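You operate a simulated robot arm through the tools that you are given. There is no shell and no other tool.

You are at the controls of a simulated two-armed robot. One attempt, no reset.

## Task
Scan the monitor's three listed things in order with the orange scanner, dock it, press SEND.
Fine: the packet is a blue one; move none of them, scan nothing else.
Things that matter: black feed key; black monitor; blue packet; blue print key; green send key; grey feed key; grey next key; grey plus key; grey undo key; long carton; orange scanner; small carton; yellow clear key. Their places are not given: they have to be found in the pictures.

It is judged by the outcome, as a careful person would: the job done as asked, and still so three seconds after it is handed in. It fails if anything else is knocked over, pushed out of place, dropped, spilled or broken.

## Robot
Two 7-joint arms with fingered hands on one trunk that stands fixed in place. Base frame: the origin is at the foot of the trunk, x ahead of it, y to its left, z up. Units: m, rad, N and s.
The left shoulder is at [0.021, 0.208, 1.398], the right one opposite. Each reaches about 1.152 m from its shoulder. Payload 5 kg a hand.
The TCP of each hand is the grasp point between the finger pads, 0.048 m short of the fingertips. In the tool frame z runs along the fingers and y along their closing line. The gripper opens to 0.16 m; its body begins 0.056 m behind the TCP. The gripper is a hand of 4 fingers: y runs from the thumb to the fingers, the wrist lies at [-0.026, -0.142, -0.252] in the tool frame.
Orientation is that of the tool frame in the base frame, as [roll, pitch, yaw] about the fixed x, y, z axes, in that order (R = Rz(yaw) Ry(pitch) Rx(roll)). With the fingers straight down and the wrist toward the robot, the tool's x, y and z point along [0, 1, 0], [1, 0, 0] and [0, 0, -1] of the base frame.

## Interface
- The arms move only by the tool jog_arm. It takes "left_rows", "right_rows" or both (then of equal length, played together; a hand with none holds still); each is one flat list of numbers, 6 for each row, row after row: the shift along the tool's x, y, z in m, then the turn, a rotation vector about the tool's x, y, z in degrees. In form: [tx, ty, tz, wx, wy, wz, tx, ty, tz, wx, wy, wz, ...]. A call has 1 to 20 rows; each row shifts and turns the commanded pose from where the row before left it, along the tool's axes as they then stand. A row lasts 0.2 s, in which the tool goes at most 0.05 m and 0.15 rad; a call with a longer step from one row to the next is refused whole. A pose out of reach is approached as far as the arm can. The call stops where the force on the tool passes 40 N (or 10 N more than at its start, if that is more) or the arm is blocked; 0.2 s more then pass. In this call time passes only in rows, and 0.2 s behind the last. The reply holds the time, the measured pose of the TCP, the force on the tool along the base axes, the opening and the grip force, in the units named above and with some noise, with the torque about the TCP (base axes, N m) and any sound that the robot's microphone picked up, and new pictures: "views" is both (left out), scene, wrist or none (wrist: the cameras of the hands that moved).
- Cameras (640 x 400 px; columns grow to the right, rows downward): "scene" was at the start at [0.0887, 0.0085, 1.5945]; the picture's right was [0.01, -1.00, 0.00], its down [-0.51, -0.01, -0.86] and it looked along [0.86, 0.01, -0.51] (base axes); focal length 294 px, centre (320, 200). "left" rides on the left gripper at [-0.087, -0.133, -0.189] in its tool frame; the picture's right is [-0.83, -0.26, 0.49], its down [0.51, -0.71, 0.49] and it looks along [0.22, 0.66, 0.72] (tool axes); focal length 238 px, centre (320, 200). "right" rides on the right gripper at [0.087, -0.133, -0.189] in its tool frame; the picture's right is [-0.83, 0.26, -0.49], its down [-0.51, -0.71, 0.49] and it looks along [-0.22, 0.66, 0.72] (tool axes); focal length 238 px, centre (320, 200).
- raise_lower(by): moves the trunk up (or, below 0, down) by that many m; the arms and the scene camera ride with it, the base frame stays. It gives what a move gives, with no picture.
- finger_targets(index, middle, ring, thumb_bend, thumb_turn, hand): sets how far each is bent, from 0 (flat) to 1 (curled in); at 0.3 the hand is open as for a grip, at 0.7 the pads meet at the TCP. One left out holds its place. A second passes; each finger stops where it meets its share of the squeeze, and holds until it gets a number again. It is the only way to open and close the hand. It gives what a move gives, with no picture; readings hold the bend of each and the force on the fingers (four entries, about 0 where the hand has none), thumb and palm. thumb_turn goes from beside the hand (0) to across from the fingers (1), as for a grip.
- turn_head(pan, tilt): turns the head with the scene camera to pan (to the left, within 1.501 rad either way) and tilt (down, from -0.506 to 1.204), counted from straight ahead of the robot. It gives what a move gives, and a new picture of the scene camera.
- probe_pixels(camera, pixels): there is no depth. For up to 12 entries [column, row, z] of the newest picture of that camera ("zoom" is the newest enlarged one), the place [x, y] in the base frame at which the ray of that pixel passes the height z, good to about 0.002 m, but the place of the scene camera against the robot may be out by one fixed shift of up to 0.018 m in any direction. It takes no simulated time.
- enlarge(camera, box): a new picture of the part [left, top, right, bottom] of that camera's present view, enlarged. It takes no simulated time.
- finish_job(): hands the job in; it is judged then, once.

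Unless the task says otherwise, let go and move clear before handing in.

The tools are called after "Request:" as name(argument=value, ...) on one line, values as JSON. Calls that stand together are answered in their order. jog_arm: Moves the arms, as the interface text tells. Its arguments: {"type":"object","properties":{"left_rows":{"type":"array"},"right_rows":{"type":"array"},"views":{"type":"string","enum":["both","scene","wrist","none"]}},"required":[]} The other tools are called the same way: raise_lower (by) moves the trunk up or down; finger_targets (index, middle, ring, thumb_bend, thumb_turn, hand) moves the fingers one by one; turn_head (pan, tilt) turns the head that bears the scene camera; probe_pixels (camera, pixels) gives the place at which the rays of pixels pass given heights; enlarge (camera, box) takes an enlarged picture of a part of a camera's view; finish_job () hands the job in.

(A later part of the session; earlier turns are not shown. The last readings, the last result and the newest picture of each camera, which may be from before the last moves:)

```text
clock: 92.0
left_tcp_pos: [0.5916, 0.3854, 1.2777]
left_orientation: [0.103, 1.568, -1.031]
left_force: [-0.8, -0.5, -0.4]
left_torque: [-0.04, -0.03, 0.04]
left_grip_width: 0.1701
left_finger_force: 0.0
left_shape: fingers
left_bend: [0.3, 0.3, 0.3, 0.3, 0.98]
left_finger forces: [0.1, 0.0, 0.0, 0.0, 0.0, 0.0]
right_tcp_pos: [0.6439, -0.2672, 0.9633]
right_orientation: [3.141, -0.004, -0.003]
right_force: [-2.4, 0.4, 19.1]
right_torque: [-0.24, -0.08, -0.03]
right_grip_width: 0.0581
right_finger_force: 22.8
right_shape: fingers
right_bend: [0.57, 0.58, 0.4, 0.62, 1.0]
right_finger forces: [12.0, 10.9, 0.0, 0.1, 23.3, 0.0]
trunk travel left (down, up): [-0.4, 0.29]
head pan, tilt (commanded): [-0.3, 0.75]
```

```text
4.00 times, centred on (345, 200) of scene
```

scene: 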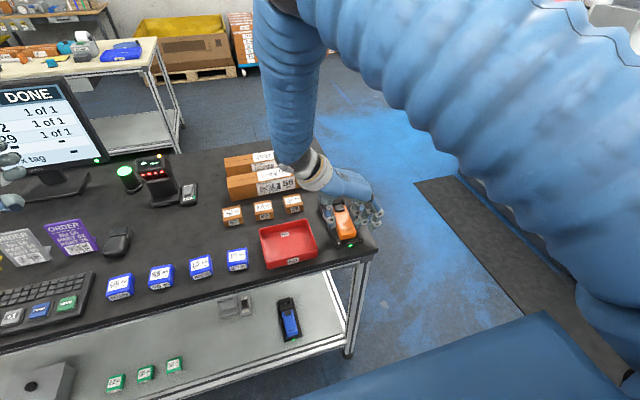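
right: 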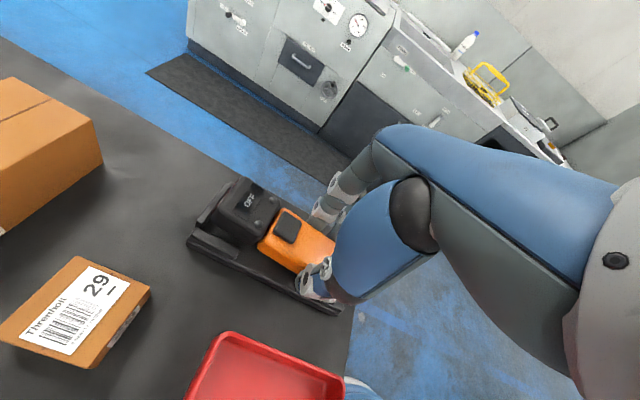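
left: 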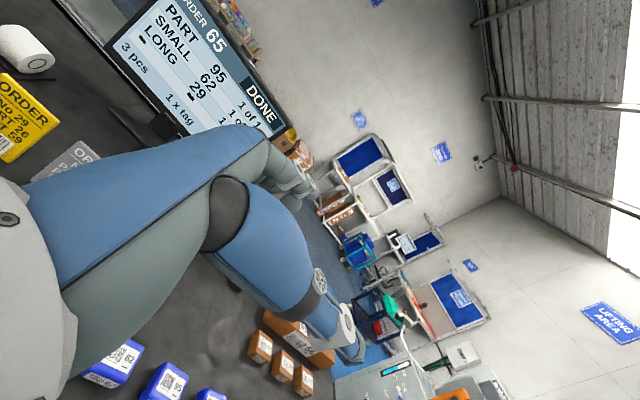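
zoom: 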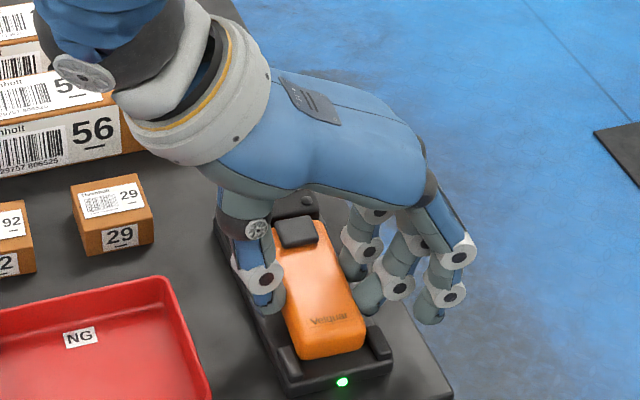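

The dock LED is green and the display reads OFF; the 19 N upward force shows it has bottomed out. I'll unload by raising 3 mm and check that it's seated before letting go.

Request:
jog_arm(right_rows=[0, 0, -0.001, 0, 0, 0, 0, 0, 0, 0, 0, 0], views="wrist")

Request:
enlarge(camera="right", box=[170, 150, 350, 310])

Request:
enlarge(camera="scene", box=[310, 180, 380, 250])

```text
clock: 92.6
left_tcp_pos: [0.5925, 0.3855, 1.2789]
left_orientation: [-0.771, 1.57, -1.904]
left_force: [0.2, -0.4, 0.0]
left_torque: [-0.02, 0.01, 0.01]
left_grip_width: 0.1703
left_finger_force: 0.0
left_shape: fingers
left_bend: [0.3, 0.3, 0.3, 0.3, 0.98]
left_finger forces: [0.0, 0.0, 0.0, 0.0, 0.0, 0.0]
right_tcp_pos: [0.6433, -0.2682, 0.9631]
right_orientation: [3.141, -0.002, -0.003]
right_force: [-0.3, -0.9, 22.4]
right_torque: [-0.31, -0.14, -0.03]
right_grip_width: 0.058
right_finger_force: 23.6
right_shape: fingers
right_bend: [0.57, 0.58, 0.4, 0.62, 1.0]
right_finger forces: [12.5, 11.8, 0.0, 0.0, 23.0, 0.1]
trunk travel left (down, up): [-0.4, 0.29]
head pan, tilt (commanded): [-0.3, 0.75]
```

right: 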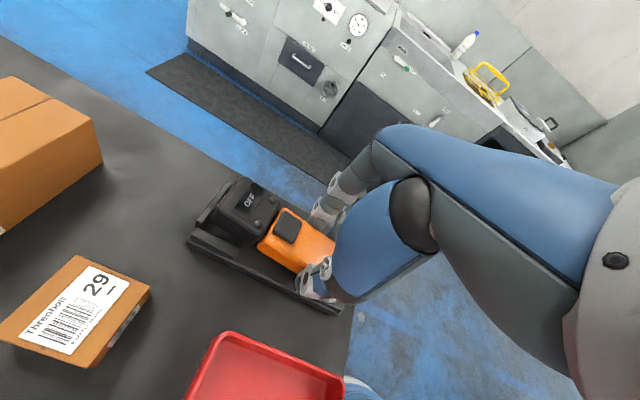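

```text
2.50 times, centred on (260, 230) of right
```

zoom: 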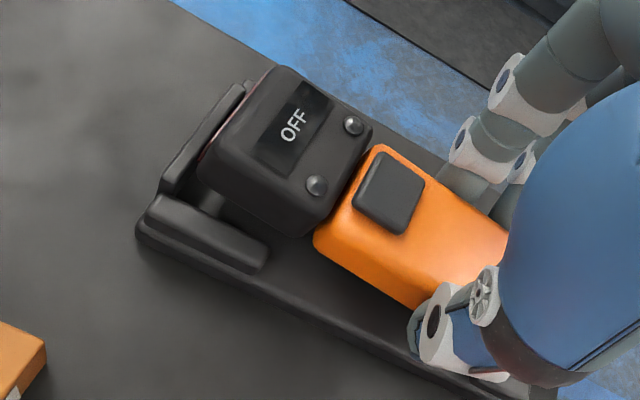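

```text
5.71 times, centred on (345, 215) of scene
```

zoom: 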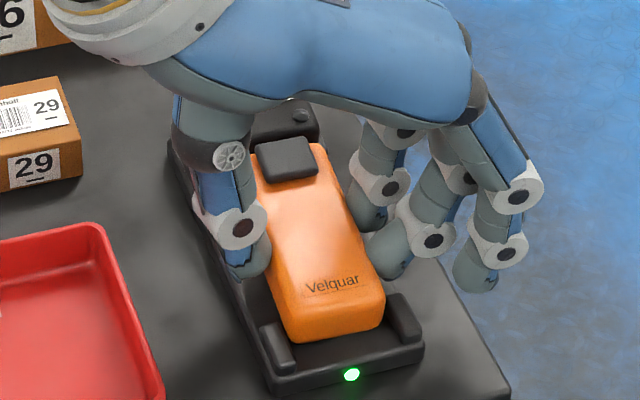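

LED is green but there's 22 N of reaction, and the head end looks slightly higher than when originally docked (trigger at scene row 207.6 vs 209.9). I'll compare the identical zoom box with the original docked view before releasing.

Request:
enlarge(camera="scene", box=[300, 180, 390, 265])

Request:
probe_pixels(camera="right", pixels=[[288, 226.8, 0.93], [288, 226.8, 0.94], [249.2, 200, 0.934], [249.2, 200, 0.944]])

```text
4.71 times, centred on (345, 222) of scene
```

zoom: 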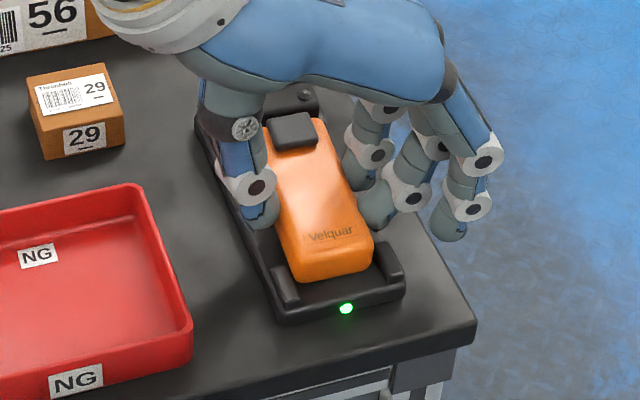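

```text
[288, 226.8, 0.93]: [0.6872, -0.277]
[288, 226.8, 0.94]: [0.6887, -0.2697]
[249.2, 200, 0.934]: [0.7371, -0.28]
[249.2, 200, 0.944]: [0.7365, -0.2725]
```

The head end is riding ~1 cm high: the scanner has crept ~3–4 mm forward and tipped a few degrees nose-up in my grip, so its nose is sitting on the front rim. I'll lift 4 cm and measure its real tilt.

Request:
jog_arm(right_rows=[0, 0, -0.01, 0, 0, 0, 0, 0, -0.015, 0, 0, 0, 0, 0, -0.02, 0, 0, 0, 0, 0, 0, 0, 0, 0], views="both")

Request:
enlarge(camera="right", box=[190, 160, 350, 310])

Request:
enlarge(camera="scene", box=[300, 160, 390, 260])

```text
clock: 93.6
left_tcp_pos: [0.5925, 0.3845, 1.2773]
left_orientation: [-2.975, 1.569, 2.173]
left_force: [0.0, -0.8, -0.2]
left_torque: [-0.02, -0.04, -0.04]
left_grip_width: 0.1701
left_finger_force: 0.1
left_shape: fingers
left_bend: [0.3, 0.3, 0.3, 0.3, 0.98]
left_finger forces: [0.0, 0.1, 0.0, 0.0, 0.1, 0.0]
right_tcp_pos: [0.6421, -0.2668, 1.0063]
right_orientation: [3.141, 0.003, -0.001]
right_force: [0.2, -0.6, -2.3]
right_torque: [0.01, 0.09, 0.03]
right_grip_width: 0.0584
right_finger_force: 20.4
right_shape: fingers
right_bend: [0.57, 0.58, 0.4, 0.62, 1.0]
right_finger forces: [10.0, 10.3, 0.0, 0.1, 20.2, 0.0]
trunk travel left (down, up): [-0.4, 0.29]
head pan, tilt (commanded): [-0.3, 0.75]
```

scene: 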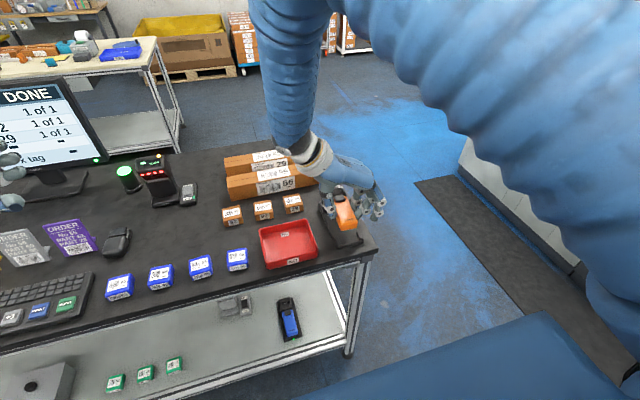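
right: 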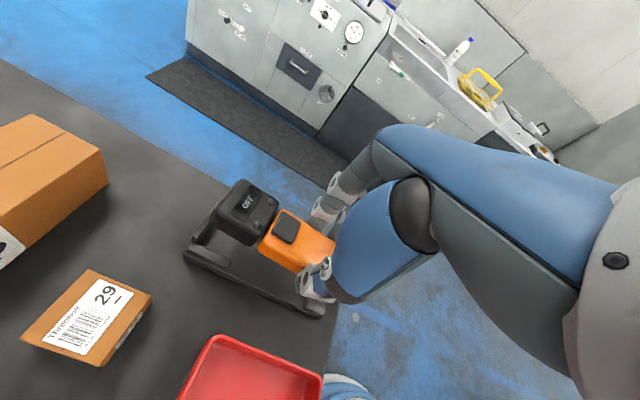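

```text
2.67 times, centred on (270, 235) of right
```

zoom: 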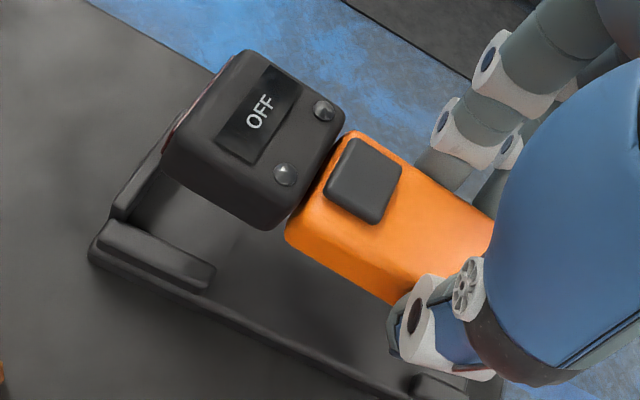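

```text
4.00 times, centred on (345, 210) of scene
```

zoom: 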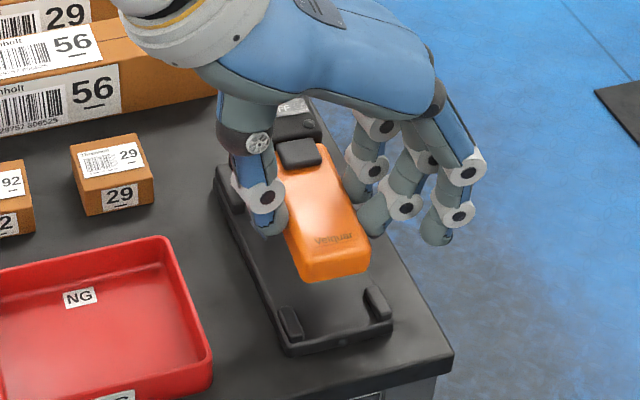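

Request:
probe_pixels(camera="right", pixels=[[286.1, 227.9, 0.97], [286.1, 227.9, 0.99], [246.8, 202.4, 0.97], [246.8, 202.4, 0.99]])

Request:
probe_pixels(camera="scene", pixels=[[340, 198.25, 0.97], [340, 198.25, 0.99], [337.6, 186.5, 0.97], [337.6, 186.5, 0.99], [348, 220, 0.97], [348, 220, 0.99]])

Request:
enlarge(camera="scene", box=[320, 175, 370, 235])

```text
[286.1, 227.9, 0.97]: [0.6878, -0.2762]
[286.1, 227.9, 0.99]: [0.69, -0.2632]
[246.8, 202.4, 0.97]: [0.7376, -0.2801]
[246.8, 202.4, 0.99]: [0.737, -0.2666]
```

```text
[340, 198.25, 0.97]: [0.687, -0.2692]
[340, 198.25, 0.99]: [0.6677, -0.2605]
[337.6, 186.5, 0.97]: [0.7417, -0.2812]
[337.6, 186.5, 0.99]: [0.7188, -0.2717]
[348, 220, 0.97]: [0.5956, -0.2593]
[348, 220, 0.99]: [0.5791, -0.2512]
```

```text
6.67 times, centred on (345, 205) of scene
```

zoom: 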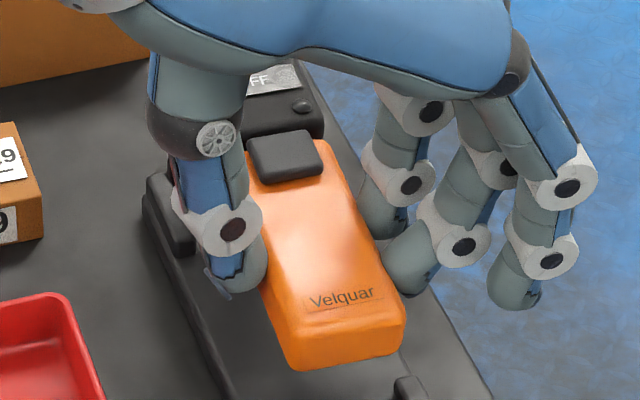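

Triangulating, the scanner sits ~3.5 mm forward and ~4 mm higher in the hand than at pickup, with no real tilt. I'll shift back 3.8 mm in x and lower again in small steps.

Request:
jog_arm(right_rows=[-0.0038, 0, 0, 0, 0, 0, 0, 0, 0.015, 0, 0, 0, 0, 0, 0.012, 0, 0, 0, 0, 0, 0.008, 0, 0, 0, 0, 0, 0.006, 0, 0, 0], views="both")

Request:
enlarge(camera="right", box=[190, 160, 350, 310])

Request:
enlarge(camera="scene", box=[300, 180, 390, 265])

```text
clock: 94.8
left_tcp_pos: [0.5931, 0.3843, 1.2769]
left_orientation: [-0.776, 1.57, -1.909]
left_force: [0.2, 0.4, 0.1]
left_torque: [0.02, 0.0, -0.02]
left_grip_width: 0.17
left_finger_force: 0.1
left_shape: fingers
left_bend: [0.3, 0.3, 0.3, 0.3, 0.98]
left_finger forces: [0.0, 0.1, 0.0, 0.0, 0.0, 0.0]
right_tcp_pos: [0.639, -0.2668, 0.966]
right_orientation: [3.141, 0.001, -0.001]
right_force: [-1.0, -0.2, 0.1]
right_torque: [-0.05, -0.03, 0.01]
right_grip_width: 0.0586
right_finger_force: 20.4
right_shape: fingers
right_bend: [0.57, 0.58, 0.4, 0.62, 1.0]
right_finger forces: [10.7, 10.1, 0.0, 0.1, 20.4, 0.0]
trunk travel left (down, up): [-0.4, 0.29]
head pan, tilt (commanded): [-0.3, 0.75]
```

scene: 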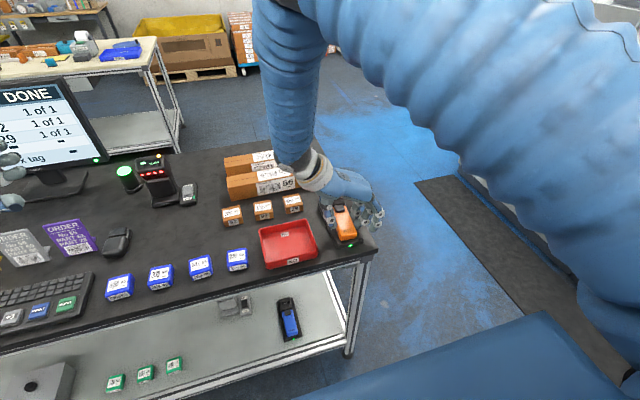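
right: 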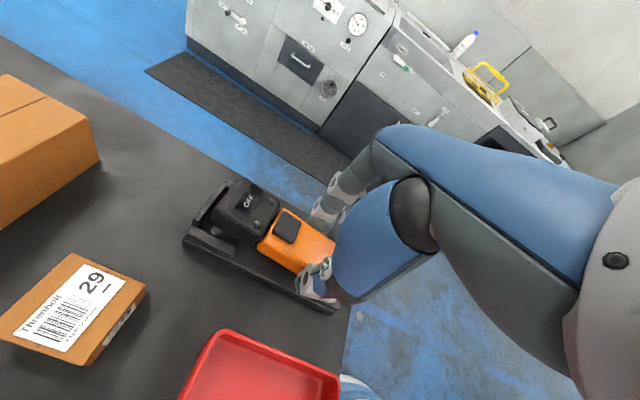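

```text
2.67 times, centred on (270, 235) of right
```

zoom: 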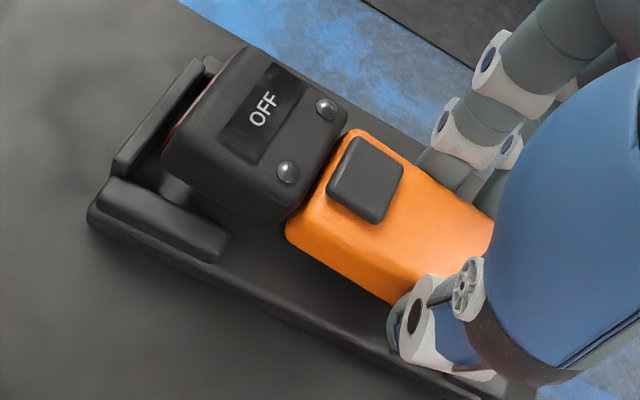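

```text
4.71 times, centred on (345, 222) of scene
```

zoom: 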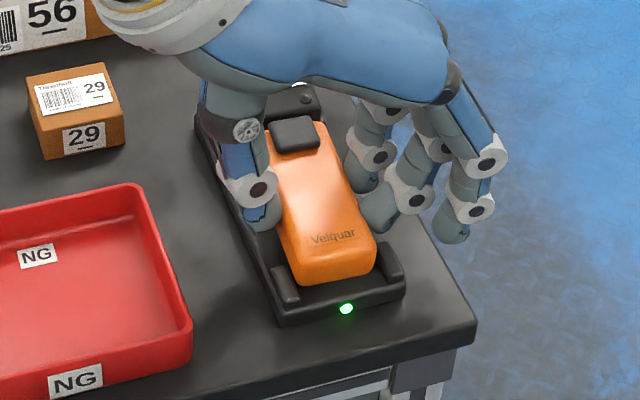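

The LED is green, but the tail is at its original level while the trigger is still ~2 px high, so the scanner is about 4–5° nose-up. I'll raise 6 mm and tilt the hand 4.5° nose-down (compensating the offset), then re-check.

Request:
jog_arm(right_rows=[0, 0, -0.006, 0, 0, 0, 0.0018, 0, 0, 0, -2.25, 0, 0.0018, 0, 0, 0, -2.25, 0, 0, 0, 0, 0, 0, 0], views="both")

Request:
enlarge(camera="right", box=[190, 160, 350, 310])

Request:
enlarge(camera="scene", box=[300, 180, 390, 265])

```text
clock: 95.8
left_tcp_pos: [0.5927, 0.3842, 1.2776]
left_orientation: [0.187, 1.57, -0.947]
left_force: [-0.7, -0.9, 0.0]
left_torque: [0.02, -0.03, 0.0]
left_grip_width: 0.1697
left_finger_force: 0.1
left_shape: fingers
left_bend: [0.3, 0.3, 0.3, 0.3, 0.98]
left_finger forces: [0.1, 0.1, 0.0, 0.0, 0.1, 0.1]
right_tcp_pos: [0.6423, -0.2691, 0.9715]
right_orientation: [-3.141, 0.08, -0.002]
right_force: [0.4, 0.2, -1.0]
right_torque: [-0.05, -0.07, -0.01]
right_grip_width: 0.0585
right_finger_force: 20.8
right_shape: fingers
right_bend: [0.57, 0.58, 0.4, 0.62, 1.0]
right_finger forces: [10.5, 9.9, 0.0, 0.1, 20.7, 0.0]
trunk travel left (down, up): [-0.4, 0.29]
head pan, tilt (commanded): [-0.3, 0.75]
```

scene: 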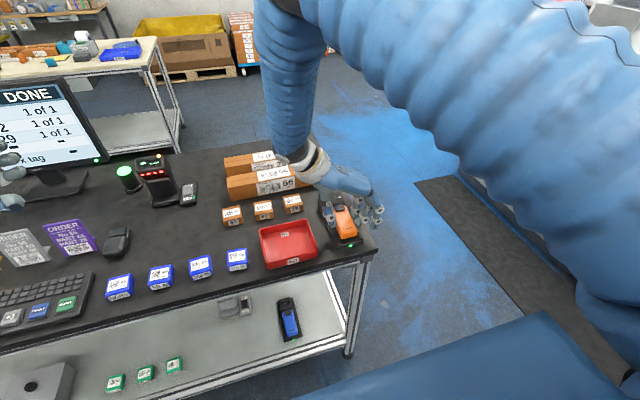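
right: 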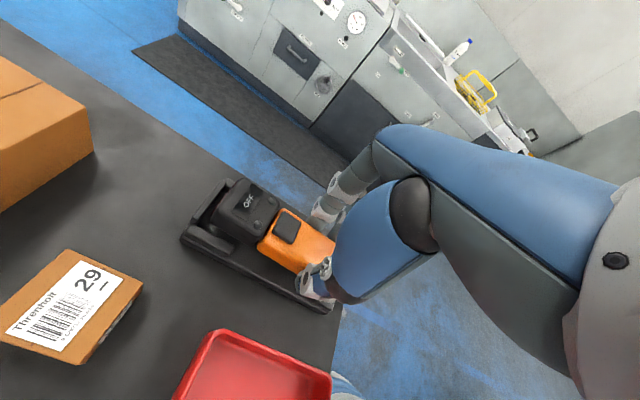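

```text
2.67 times, centred on (270, 235) of right
```

zoom: 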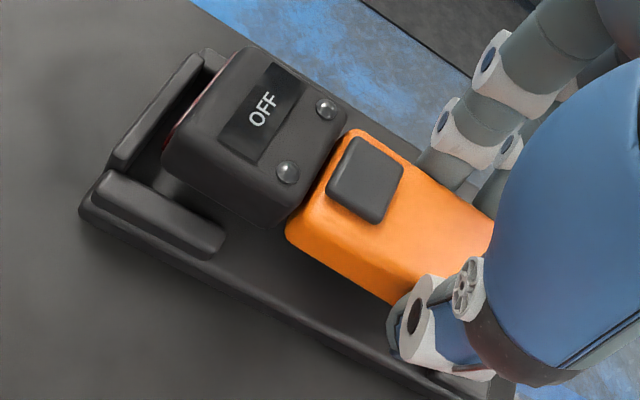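

```text
4.71 times, centred on (345, 222) of scene
```

zoom: 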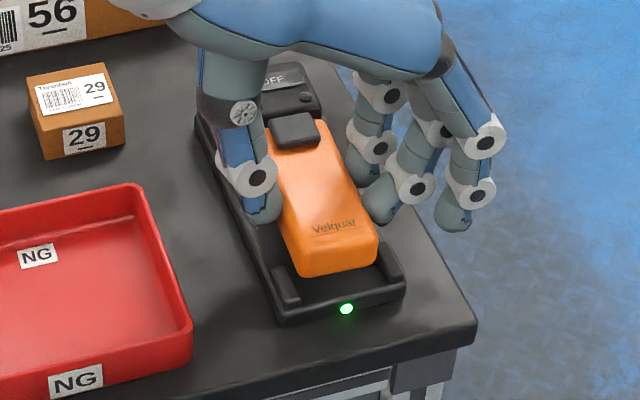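

Now the trigger, text and display are uniformly ~12 zoom px above their docked places, so the scanner is level. Let me triangulate x and height before lowering.

Request:
probe_pixels(camera="right", pixels=[[286.5, 227.5, 0.935], [286.5, 227.5, 0.945], [248.3, 201.2, 0.935], [248.3, 201.2, 0.945]])

Request:
probe_pixels(camera="scene", pixels=[[339.9, 207.1, 0.935], [339.9, 207.1, 0.945], [348.4, 227.7, 0.935], [339.05, 209.9, 0.93], [348.4, 230.1, 0.925]])

```text
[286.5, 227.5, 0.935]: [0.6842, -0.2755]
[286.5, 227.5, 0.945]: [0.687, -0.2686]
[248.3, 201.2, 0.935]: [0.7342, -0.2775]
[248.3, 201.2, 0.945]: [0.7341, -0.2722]
```

```text
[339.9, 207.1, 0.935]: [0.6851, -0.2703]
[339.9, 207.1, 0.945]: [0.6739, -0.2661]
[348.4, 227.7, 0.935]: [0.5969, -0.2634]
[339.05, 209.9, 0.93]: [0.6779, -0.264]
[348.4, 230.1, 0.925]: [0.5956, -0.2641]
```

The trigger is at (0.686,−0.271,0.942): x is right, it just needs to go down ~12 mm. I'll nudge 1 mm left and lower 9 mm first.

Request:
jog_arm(right_rows=[0.0003, -0.001, 0.004, 0, 0, 0, 0.0003, 0, 0.003, 0, 0, 0, 0.0002, 0, 0.002, 0, 0, 0, 0, 0, 0, 0, 0, 0], views="both")

Request:
enlarge(camera="right", box=[190, 160, 350, 310])

Request:
enlarge(camera="scene", box=[300, 180, 390, 265])

```text
clock: 96.8
left_tcp_pos: [0.5917, 0.3842, 1.277]
left_orientation: [0.402, 1.569, -0.734]
left_force: [0.2, -0.4, 0.0]
left_torque: [0.0, -0.01, 0.03]
left_grip_width: 0.1701
left_finger_force: 0.0
left_shape: fingers
left_bend: [0.3, 0.3, 0.3, 0.3, 0.98]
left_finger forces: [0.1, 0.1, 0.1, 0.1, 0.0, 0.0]
right_tcp_pos: [0.6423, -0.2678, 0.9637]
right_orientation: [-3.141, 0.079, -0.002]
right_force: [-1.7, -1.6, 7.7]
right_torque: [-0.27, -0.17, -0.02]
right_grip_width: 0.0584
right_finger_force: 20.8
right_shape: fingers
right_bend: [0.57, 0.58, 0.4, 0.62, 1.0]
right_finger forces: [12.7, 9.5, 0.1, 0.0, 20.2, 0.0]
trunk travel left (down, up): [-0.4, 0.29]
head pan, tilt (commanded): [-0.3, 0.75]
```

scene: 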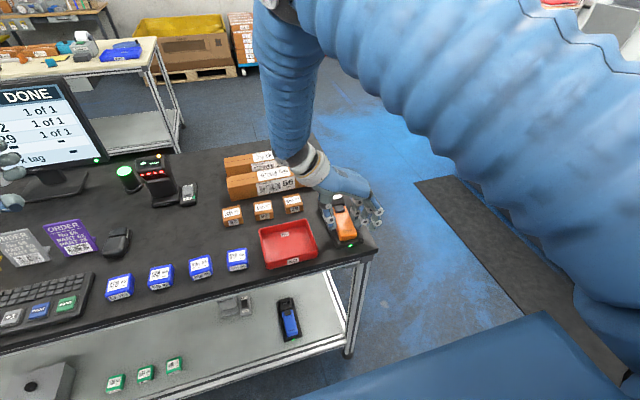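
right: 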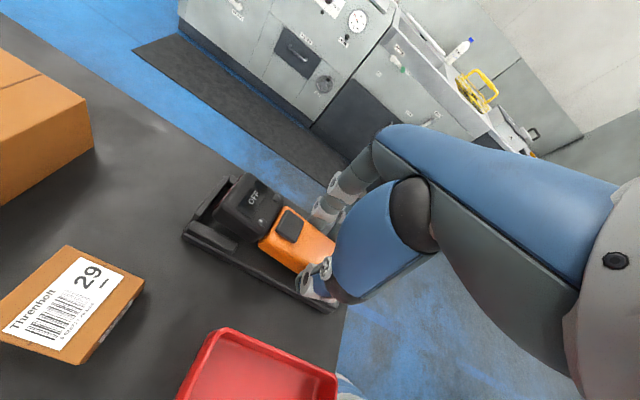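

```text
2.67 times, centred on (270, 235) of right
```

zoom: 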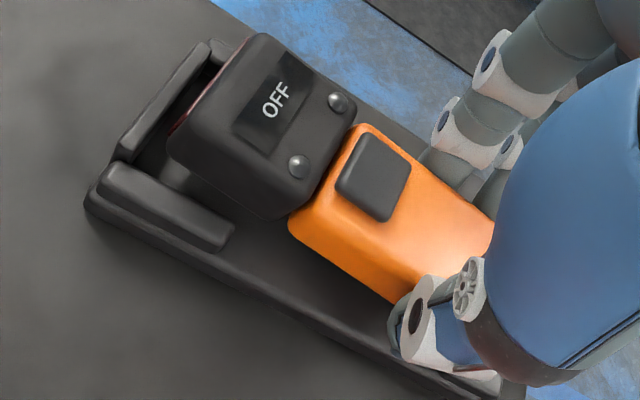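

```text
4.71 times, centred on (345, 222) of scene
```

zoom: 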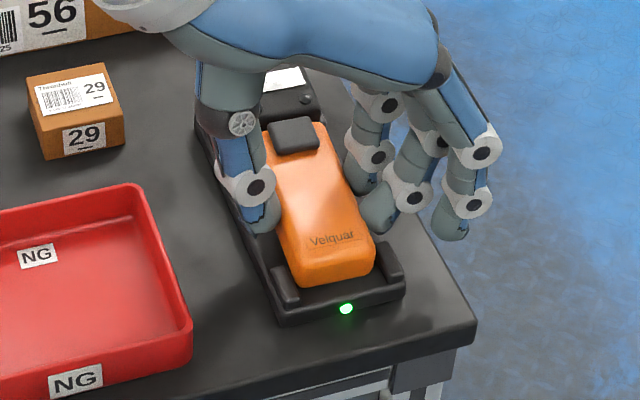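

Contact force (7.7 N) acts at the front-right, and the handle edge has turned ~4–5° (nose to the right), so the head is resting on the right front post. I'll lift 15 mm, and measure the yaw carefully before another try.

Request:
jog_arm(right_rows=[-0.0006, 0, -0.008, 0, 0, 0, -0.0006, 0, -0.007, 0, 0, 0, 0, 0, 0, 0, 0, 0], views="both")

Request:
enlarge(camera="scene", box=[310, 180, 380, 250])

Request:
enlarge(camera="right", box=[170, 160, 350, 330])

```text
clock: 97.6
left_tcp_pos: [0.5926, 0.3829, 1.2771]
left_orientation: [0.936, 1.57, -0.197]
left_force: [0.0, -0.4, 0.2]
left_torque: [-0.03, -0.01, -0.02]
left_grip_width: 0.1699
left_finger_force: 0.1
left_shape: fingers
left_bend: [0.3, 0.3, 0.3, 0.3, 0.98]
left_finger forces: [0.0, 0.0, 0.0, 0.0, 0.0, 0.0]
right_tcp_pos: [0.6431, -0.2675, 0.9782]
right_orientation: [3.142, 0.081, -0.001]
right_force: [-0.1, 0.1, -2.7]
right_torque: [0.01, 0.08, -0.01]
right_grip_width: 0.0588
right_finger_force: 20.9
right_shape: fingers
right_bend: [0.57, 0.58, 0.4, 0.62, 1.0]
right_finger forces: [10.1, 10.3, 0.0, 0.0, 20.4, 0.0]
trunk travel left (down, up): [-0.4, 0.29]
head pan, tilt (commanded): [-0.3, 0.75]
```

scene: 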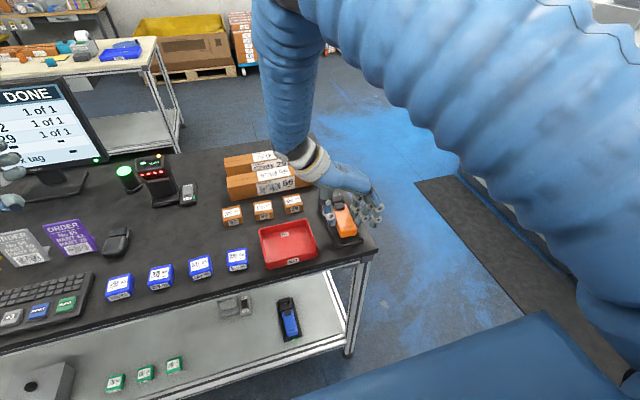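
right: 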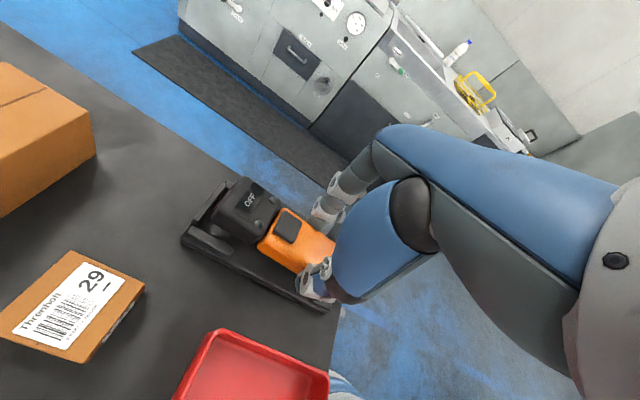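

```text
5.71 times, centred on (345, 215) of scene
```

zoom: 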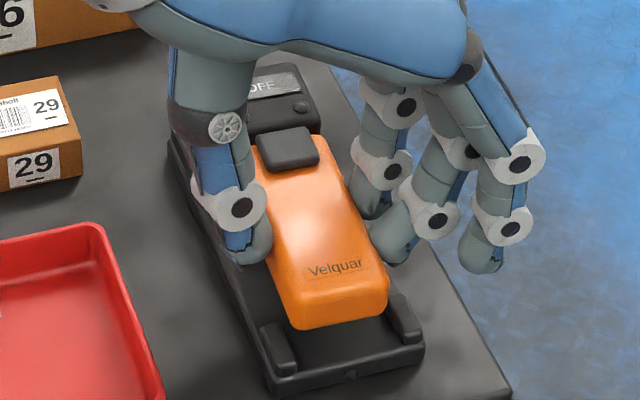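

```text
2.35 times, centred on (260, 245) of right
```

zoom: 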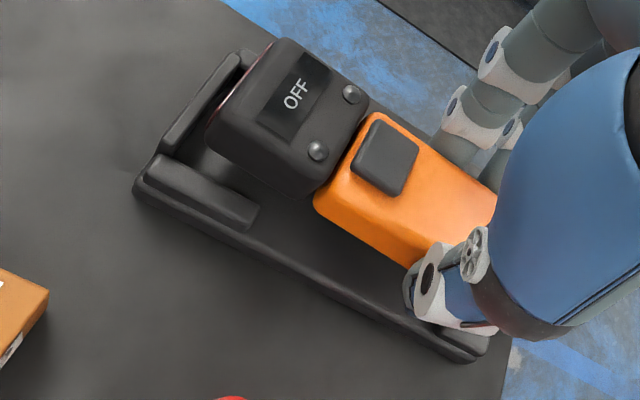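

In the hand the scanner is ~5° nose-up (already compensated) and ~2° yawed to the right. I'll yaw the hand 2.1° left (tool z −2.1°) and lower again gently.

Request:
jog_arm(right_rows=[0, 0, 0, 0, 0, -2.1, 0.0004, 0, 0.005, 0, 0, 0, 0.0004, 0, 0.005, 0, 0, 0, 0.0003, 0, 0.004, 0, 0, 0, 0, 0, 0, 0, 0, 0], views="both")

Request:
enlarge(camera="scene", box=[300, 180, 390, 265])

Request:
enlarge(camera="right", box=[170, 160, 350, 330])

```text
clock: 98.8
left_tcp_pos: [0.593, 0.3839, 1.2761]
left_orientation: [1.167, 1.57, 0.033]
left_force: [-1.1, 0.1, -0.3]
left_torque: [0.01, 0.01, 0.01]
left_grip_width: 0.1699
left_finger_force: 0.0
left_shape: fingers
left_bend: [0.3, 0.3, 0.3, 0.3, 0.98]
left_finger forces: [0.0, 0.0, 0.0, 0.0, 0.1, 0.0]
right_tcp_pos: [0.6433, -0.2668, 0.9643]
right_orientation: [-3.138, 0.079, 0.036]
right_force: [0.4, 0.3, -2.2]
right_torque: [0.01, 0.09, -0.03]
right_grip_width: 0.0587
right_finger_force: 20.2
right_shape: fingers
right_bend: [0.57, 0.58, 0.4, 0.62, 1.0]
right_finger forces: [10.1, 10.2, 0.0, 0.0, 20.4, 0.0]
trunk travel left (down, up): [-0.4, 0.29]
head pan, tilt (commanded): [-0.3, 0.75]
```

scene: 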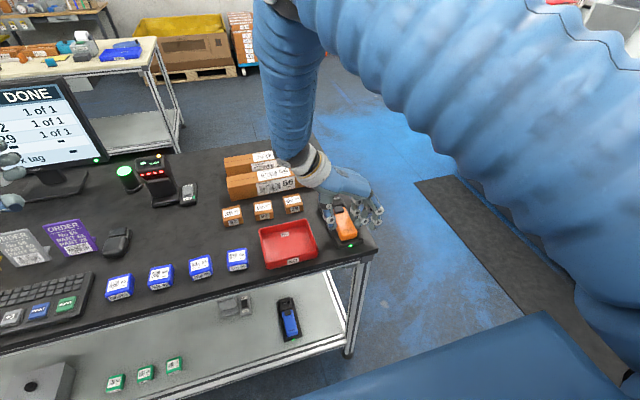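
right: 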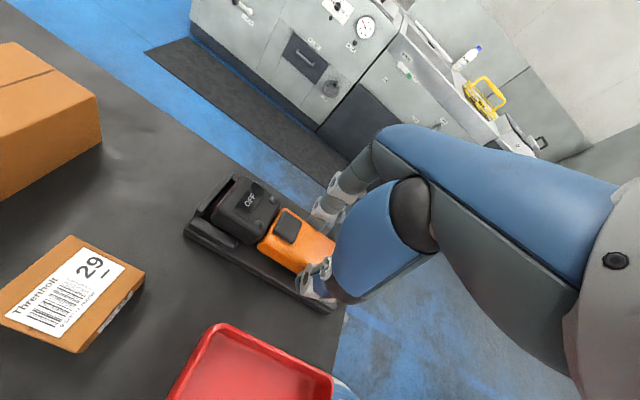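

```text
4.71 times, centred on (345, 222) of scene
```

zoom: 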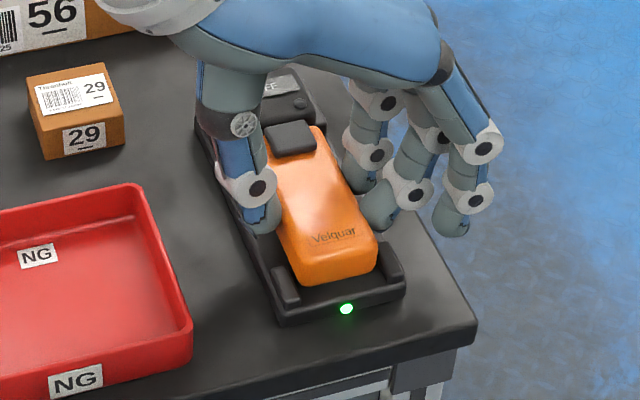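

```text
2.35 times, centred on (260, 245) of right
```

zoom: 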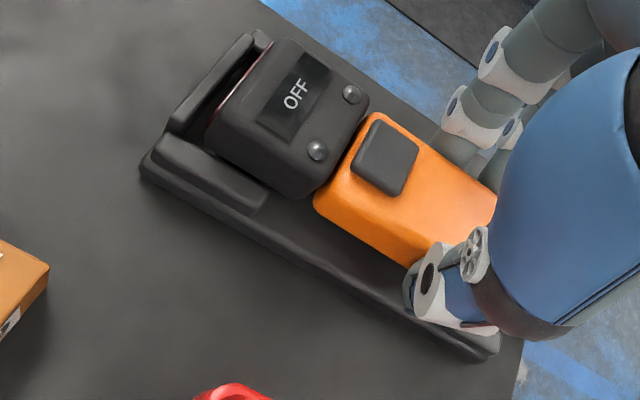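

No contact now and the head sits properly between the posts (right view). About 4 mm to go with the nose ~2° high, so I'll add a 1.5° nose-down tilt and keep lowering gently.

Request:
jog_arm(right_rows=[0.0012, 0, 0, 0, -1.5, 0, 0.0002, 0, 0.002, 0, 0, 0, 0.0002, 0, 0.002, 0, 0, 0, 0, 0, 0, 0, 0, 0], views="both")

Request:
enlarge(camera="scene", box=[300, 180, 390, 265])

Request:
enlarge(camera="right", box=[170, 160, 350, 330])

```text
clock: 99.8
left_tcp_pos: [0.5915, 0.3852, 1.2777]
left_orientation: [-2.427, 1.57, 2.722]
left_force: [-0.8, -0.5, -0.1]
left_torque: [0.0, 0.0, 0.01]
left_grip_width: 0.17
left_finger_force: 0.0
left_shape: fingers
left_bend: [0.3, 0.3, 0.3, 0.3, 0.98]
left_finger forces: [0.0, 0.0, 0.0, 0.1, 0.0, 0.0]
right_tcp_pos: [0.6437, -0.2678, 0.9597]
right_orientation: [-3.14, 0.105, 0.035]
right_force: [-0.3, -0.6, -3.1]
right_torque: [0.01, 0.1, 0.01]
right_grip_width: 0.0586
right_finger_force: 20.3
right_shape: fingers
right_bend: [0.57, 0.58, 0.4, 0.62, 1.0]
right_finger forces: [10.0, 10.5, 0.0, 0.1, 20.5, 0.1]
trunk travel left (down, up): [-0.4, 0.29]
head pan, tilt (commanded): [-0.3, 0.75]
```

scene: 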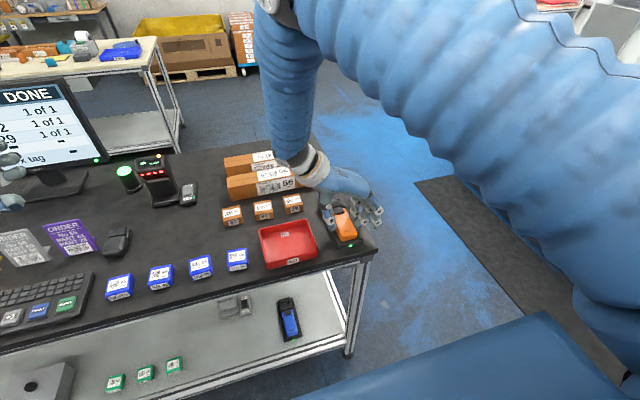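
right: 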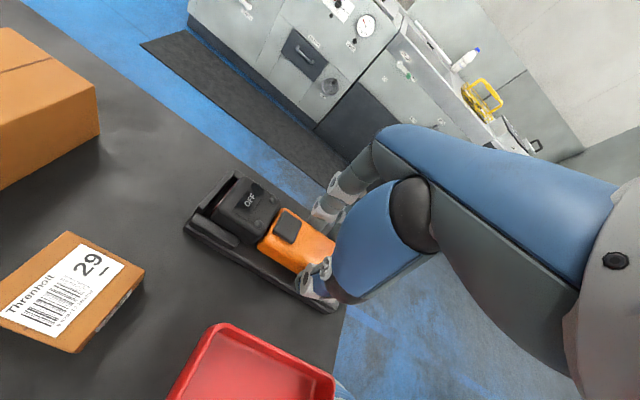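

```text
4.71 times, centred on (345, 222) of scene
```

zoom: 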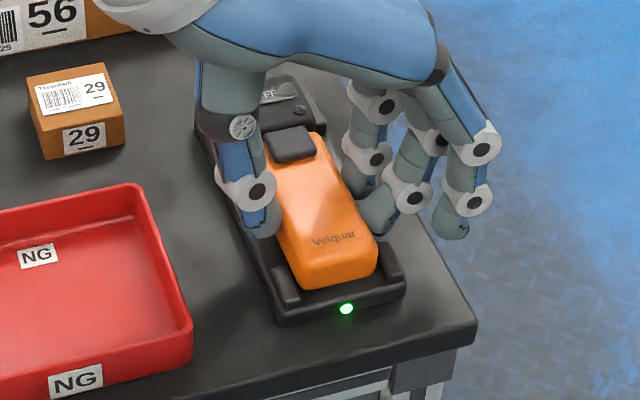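

```text
2.35 times, centred on (260, 245) of right
```

zoom: 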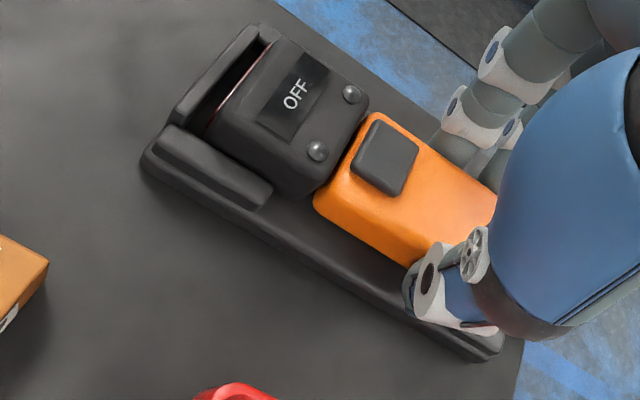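

Trigger (290,143) and text (334,238) now match the original docked pixels (292,143)/(336,238). A last 2 mm to touch bottom.

Request:
jog_arm(right_rows=[0.0001, 0, 0.001, 0, 0, 0, 0.0001, 0, 0.001, 0, 0, 0, 0, 0, 0, 0, 0, 0], views="both")

Request:
enlarge(camera="scene", box=[300, 180, 390, 265])

Request:
enlarge(camera="right", box=[170, 160, 350, 330])

```text
clock: 100.6
left_tcp_pos: [0.5919, 0.3846, 1.277]
left_orientation: [-1.094, 1.569, -2.23]
left_force: [-0.6, 0.4, 0.0]
left_torque: [-0.02, 0.03, 0.03]
left_grip_width: 0.1702
left_finger_force: 0.1
left_shape: fingers
left_bend: [0.3, 0.3, 0.3, 0.3, 0.98]
left_finger forces: [0.0, 0.0, 0.1, 0.0, 0.1, 0.0]
right_tcp_pos: [0.6449, -0.2676, 0.9597]
right_orientation: [-3.139, 0.105, 0.035]
right_force: [0.1, 0.2, 7.5]
right_torque: [-0.13, 0.13, 0.02]
right_grip_width: 0.0584
right_finger_force: 21.4
right_shape: fingers
right_bend: [0.57, 0.58, 0.4, 0.62, 1.0]
right_finger forces: [10.2, 11.8, 0.1, 0.0, 21.8, 0.0]
trunk travel left (down, up): [-0.4, 0.29]
head pan, tilt (commanded): [-0.3, 0.75]
```

scene: 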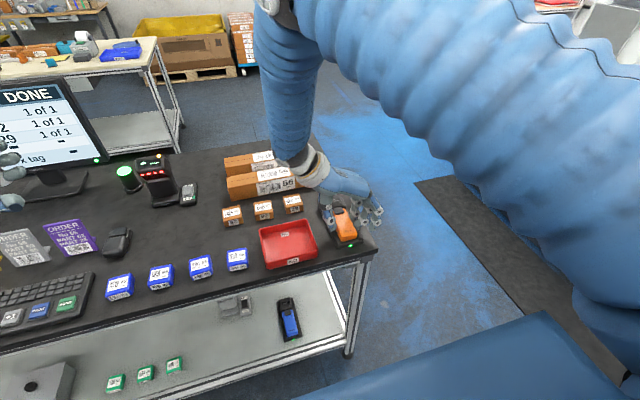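
right: 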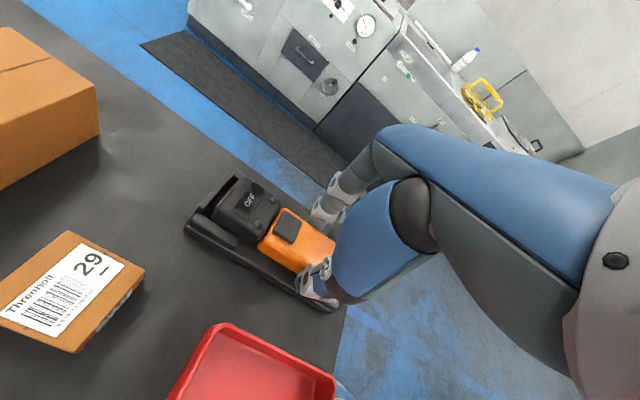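

```text
4.71 times, centred on (345, 222) of scene
```

zoom: 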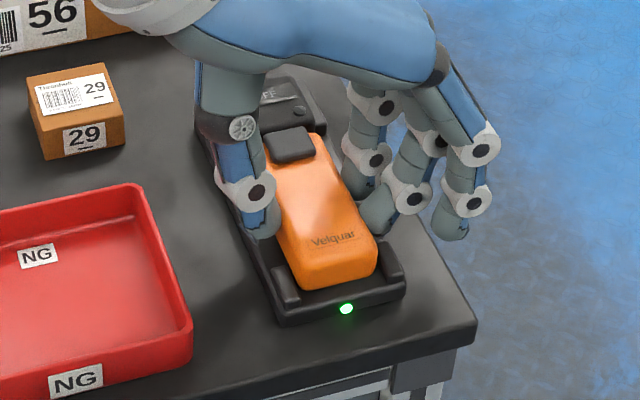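

```text
2.35 times, centred on (260, 245) of right
```

zoom: 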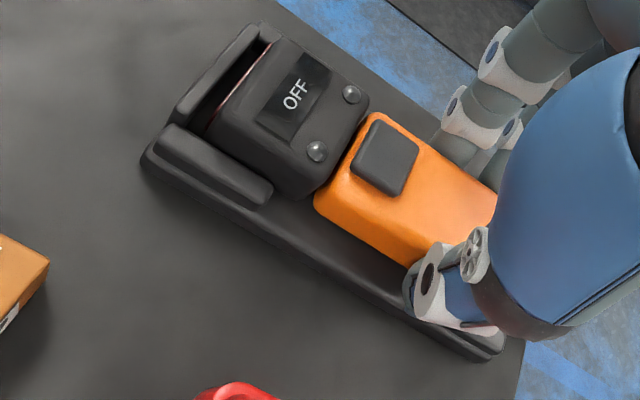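

Bottomed out gently (7.5 N, at the tail); LED green and the pixels match the docked view. I'll open index, middle and thumb together to let it settle.

Request:
finger_targets(hand="right", index=0.52, middle=0.52, ring=0.4, thumb_bend=0.52)

Request:
enlarge(camera="scene", box=[300, 180, 390, 265])

Request:
enlarge(camera="right", box=[170, 160, 350, 330])

```text
clock: 101.6
left_tcp_pos: [0.5935, 0.3853, 1.2769]
left_orientation: [1.619, 1.57, 0.483]
left_force: [0.0, -0.5, -0.1]
left_torque: [-0.03, 0.02, 0.01]
left_grip_width: 0.1703
left_finger_force: 0.0
left_shape: fingers
left_bend: [0.3, 0.3, 0.3, 0.3, 0.98]
left_finger forces: [0.0, 0.0, 0.0, 0.0, 0.1, 0.0]
right_tcp_pos: [0.6441, -0.2666, 0.9579]
right_orientation: [-3.137, 0.105, 0.034]
right_force: [-1.0, 0.4, 0.3]
right_torque: [0.0, 0.0, -0.02]
right_grip_width: 0.0825
right_finger_force: 0.1
right_shape: fingers
right_bend: [0.52, 0.52, 0.4, 0.52, 1.0]
right_finger forces: [0.0, 0.0, 0.0, 0.0, 0.0, 0.0]
trunk travel left (down, up): [-0.4, 0.29]
head pan, tilt (commanded): [-0.3, 0.75]
```

```text
4.71 times, centred on (345, 222) of scene
```

zoom: 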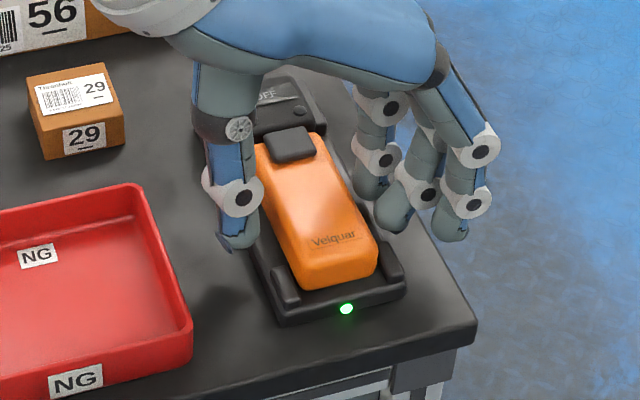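

```text
2.35 times, centred on (260, 245) of right
```

zoom: 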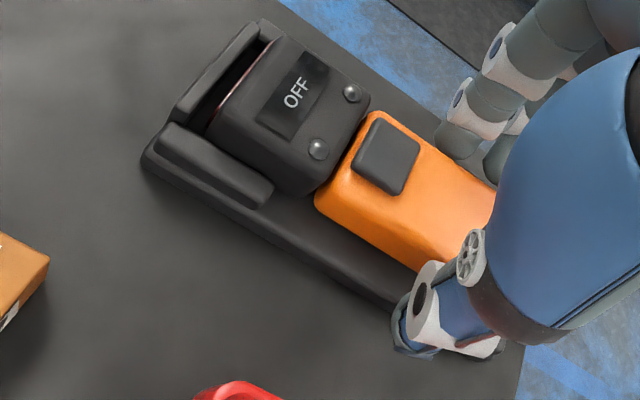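

Scanner stays seated with LED green after release. Raising the right hand straight up and clear.

Request:
jog_arm(right_rows=[-0.001, 0, -0.0099, 0, 0, 0, -0.0021, 0, -0.02, 0, 0, 0, -0.0032, 0, -0.03, 0, 0, 0, -0.0042, 0, -0.04, 0, 0, 0, -0.0042, 0, -0.04, 0, 0, 0, -0.0042, 0, -0.04, 0, 0, 0], views="both")

Request:
enlarge(camera="scene", box=[300, 180, 390, 265])

Request:
enlarge(camera="right", box=[130, 180, 330, 350])

```text
clock: 103.0
left_tcp_pos: [0.5925, 0.3841, 1.2788]
left_orientation: [-2.644, 1.569, 2.505]
left_force: [-0.8, 0.0, -0.1]
left_torque: [0.0, 0.01, 0.06]
left_grip_width: 0.17
left_finger_force: 0.0
left_shape: fingers
left_bend: [0.3, 0.3, 0.3, 0.3, 0.98]
left_finger forces: [0.1, 0.0, 0.0, 0.1, 0.0, 0.0]
right_tcp_pos: [0.6408, -0.2647, 1.1386]
right_orientation: [-3.138, 0.108, 0.035]
right_force: [-1.1, 1.7, -0.3]
right_torque: [-0.05, -0.09, 0.04]
right_grip_width: 0.0824
right_finger_force: 0.0
right_shape: fingers
right_bend: [0.52, 0.52, 0.4, 0.52, 1.0]
right_finger forces: [0.0, 0.1, 0.1, 0.0, 0.0, 0.0]
trunk travel left (down, up): [-0.4, 0.29]
head pan, tilt (commanded): [-0.3, 0.75]
```

scene: 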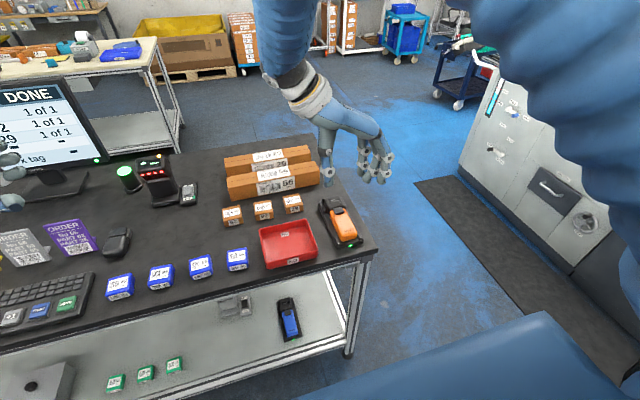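
right: 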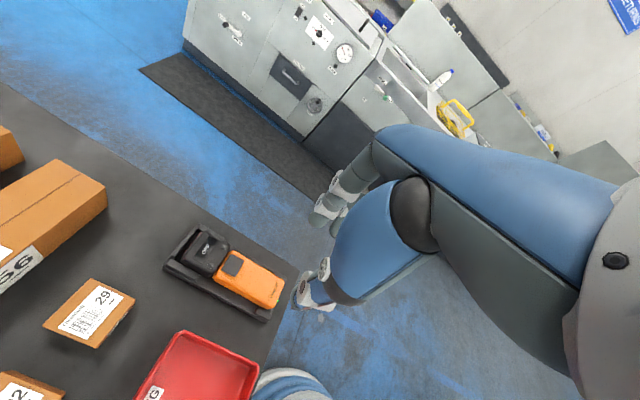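

```text
4.71 times, centred on (345, 222) of scene
```

zoom: 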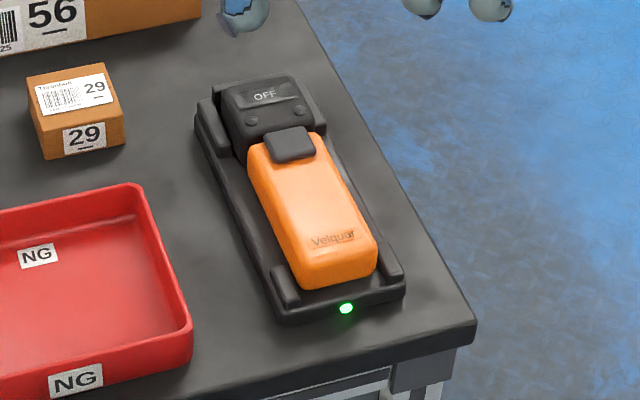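

```text
2.35 times, centred on (230, 265) of right
```

zoom: 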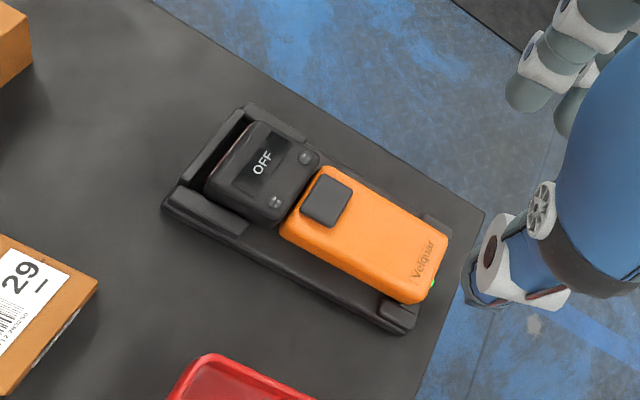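

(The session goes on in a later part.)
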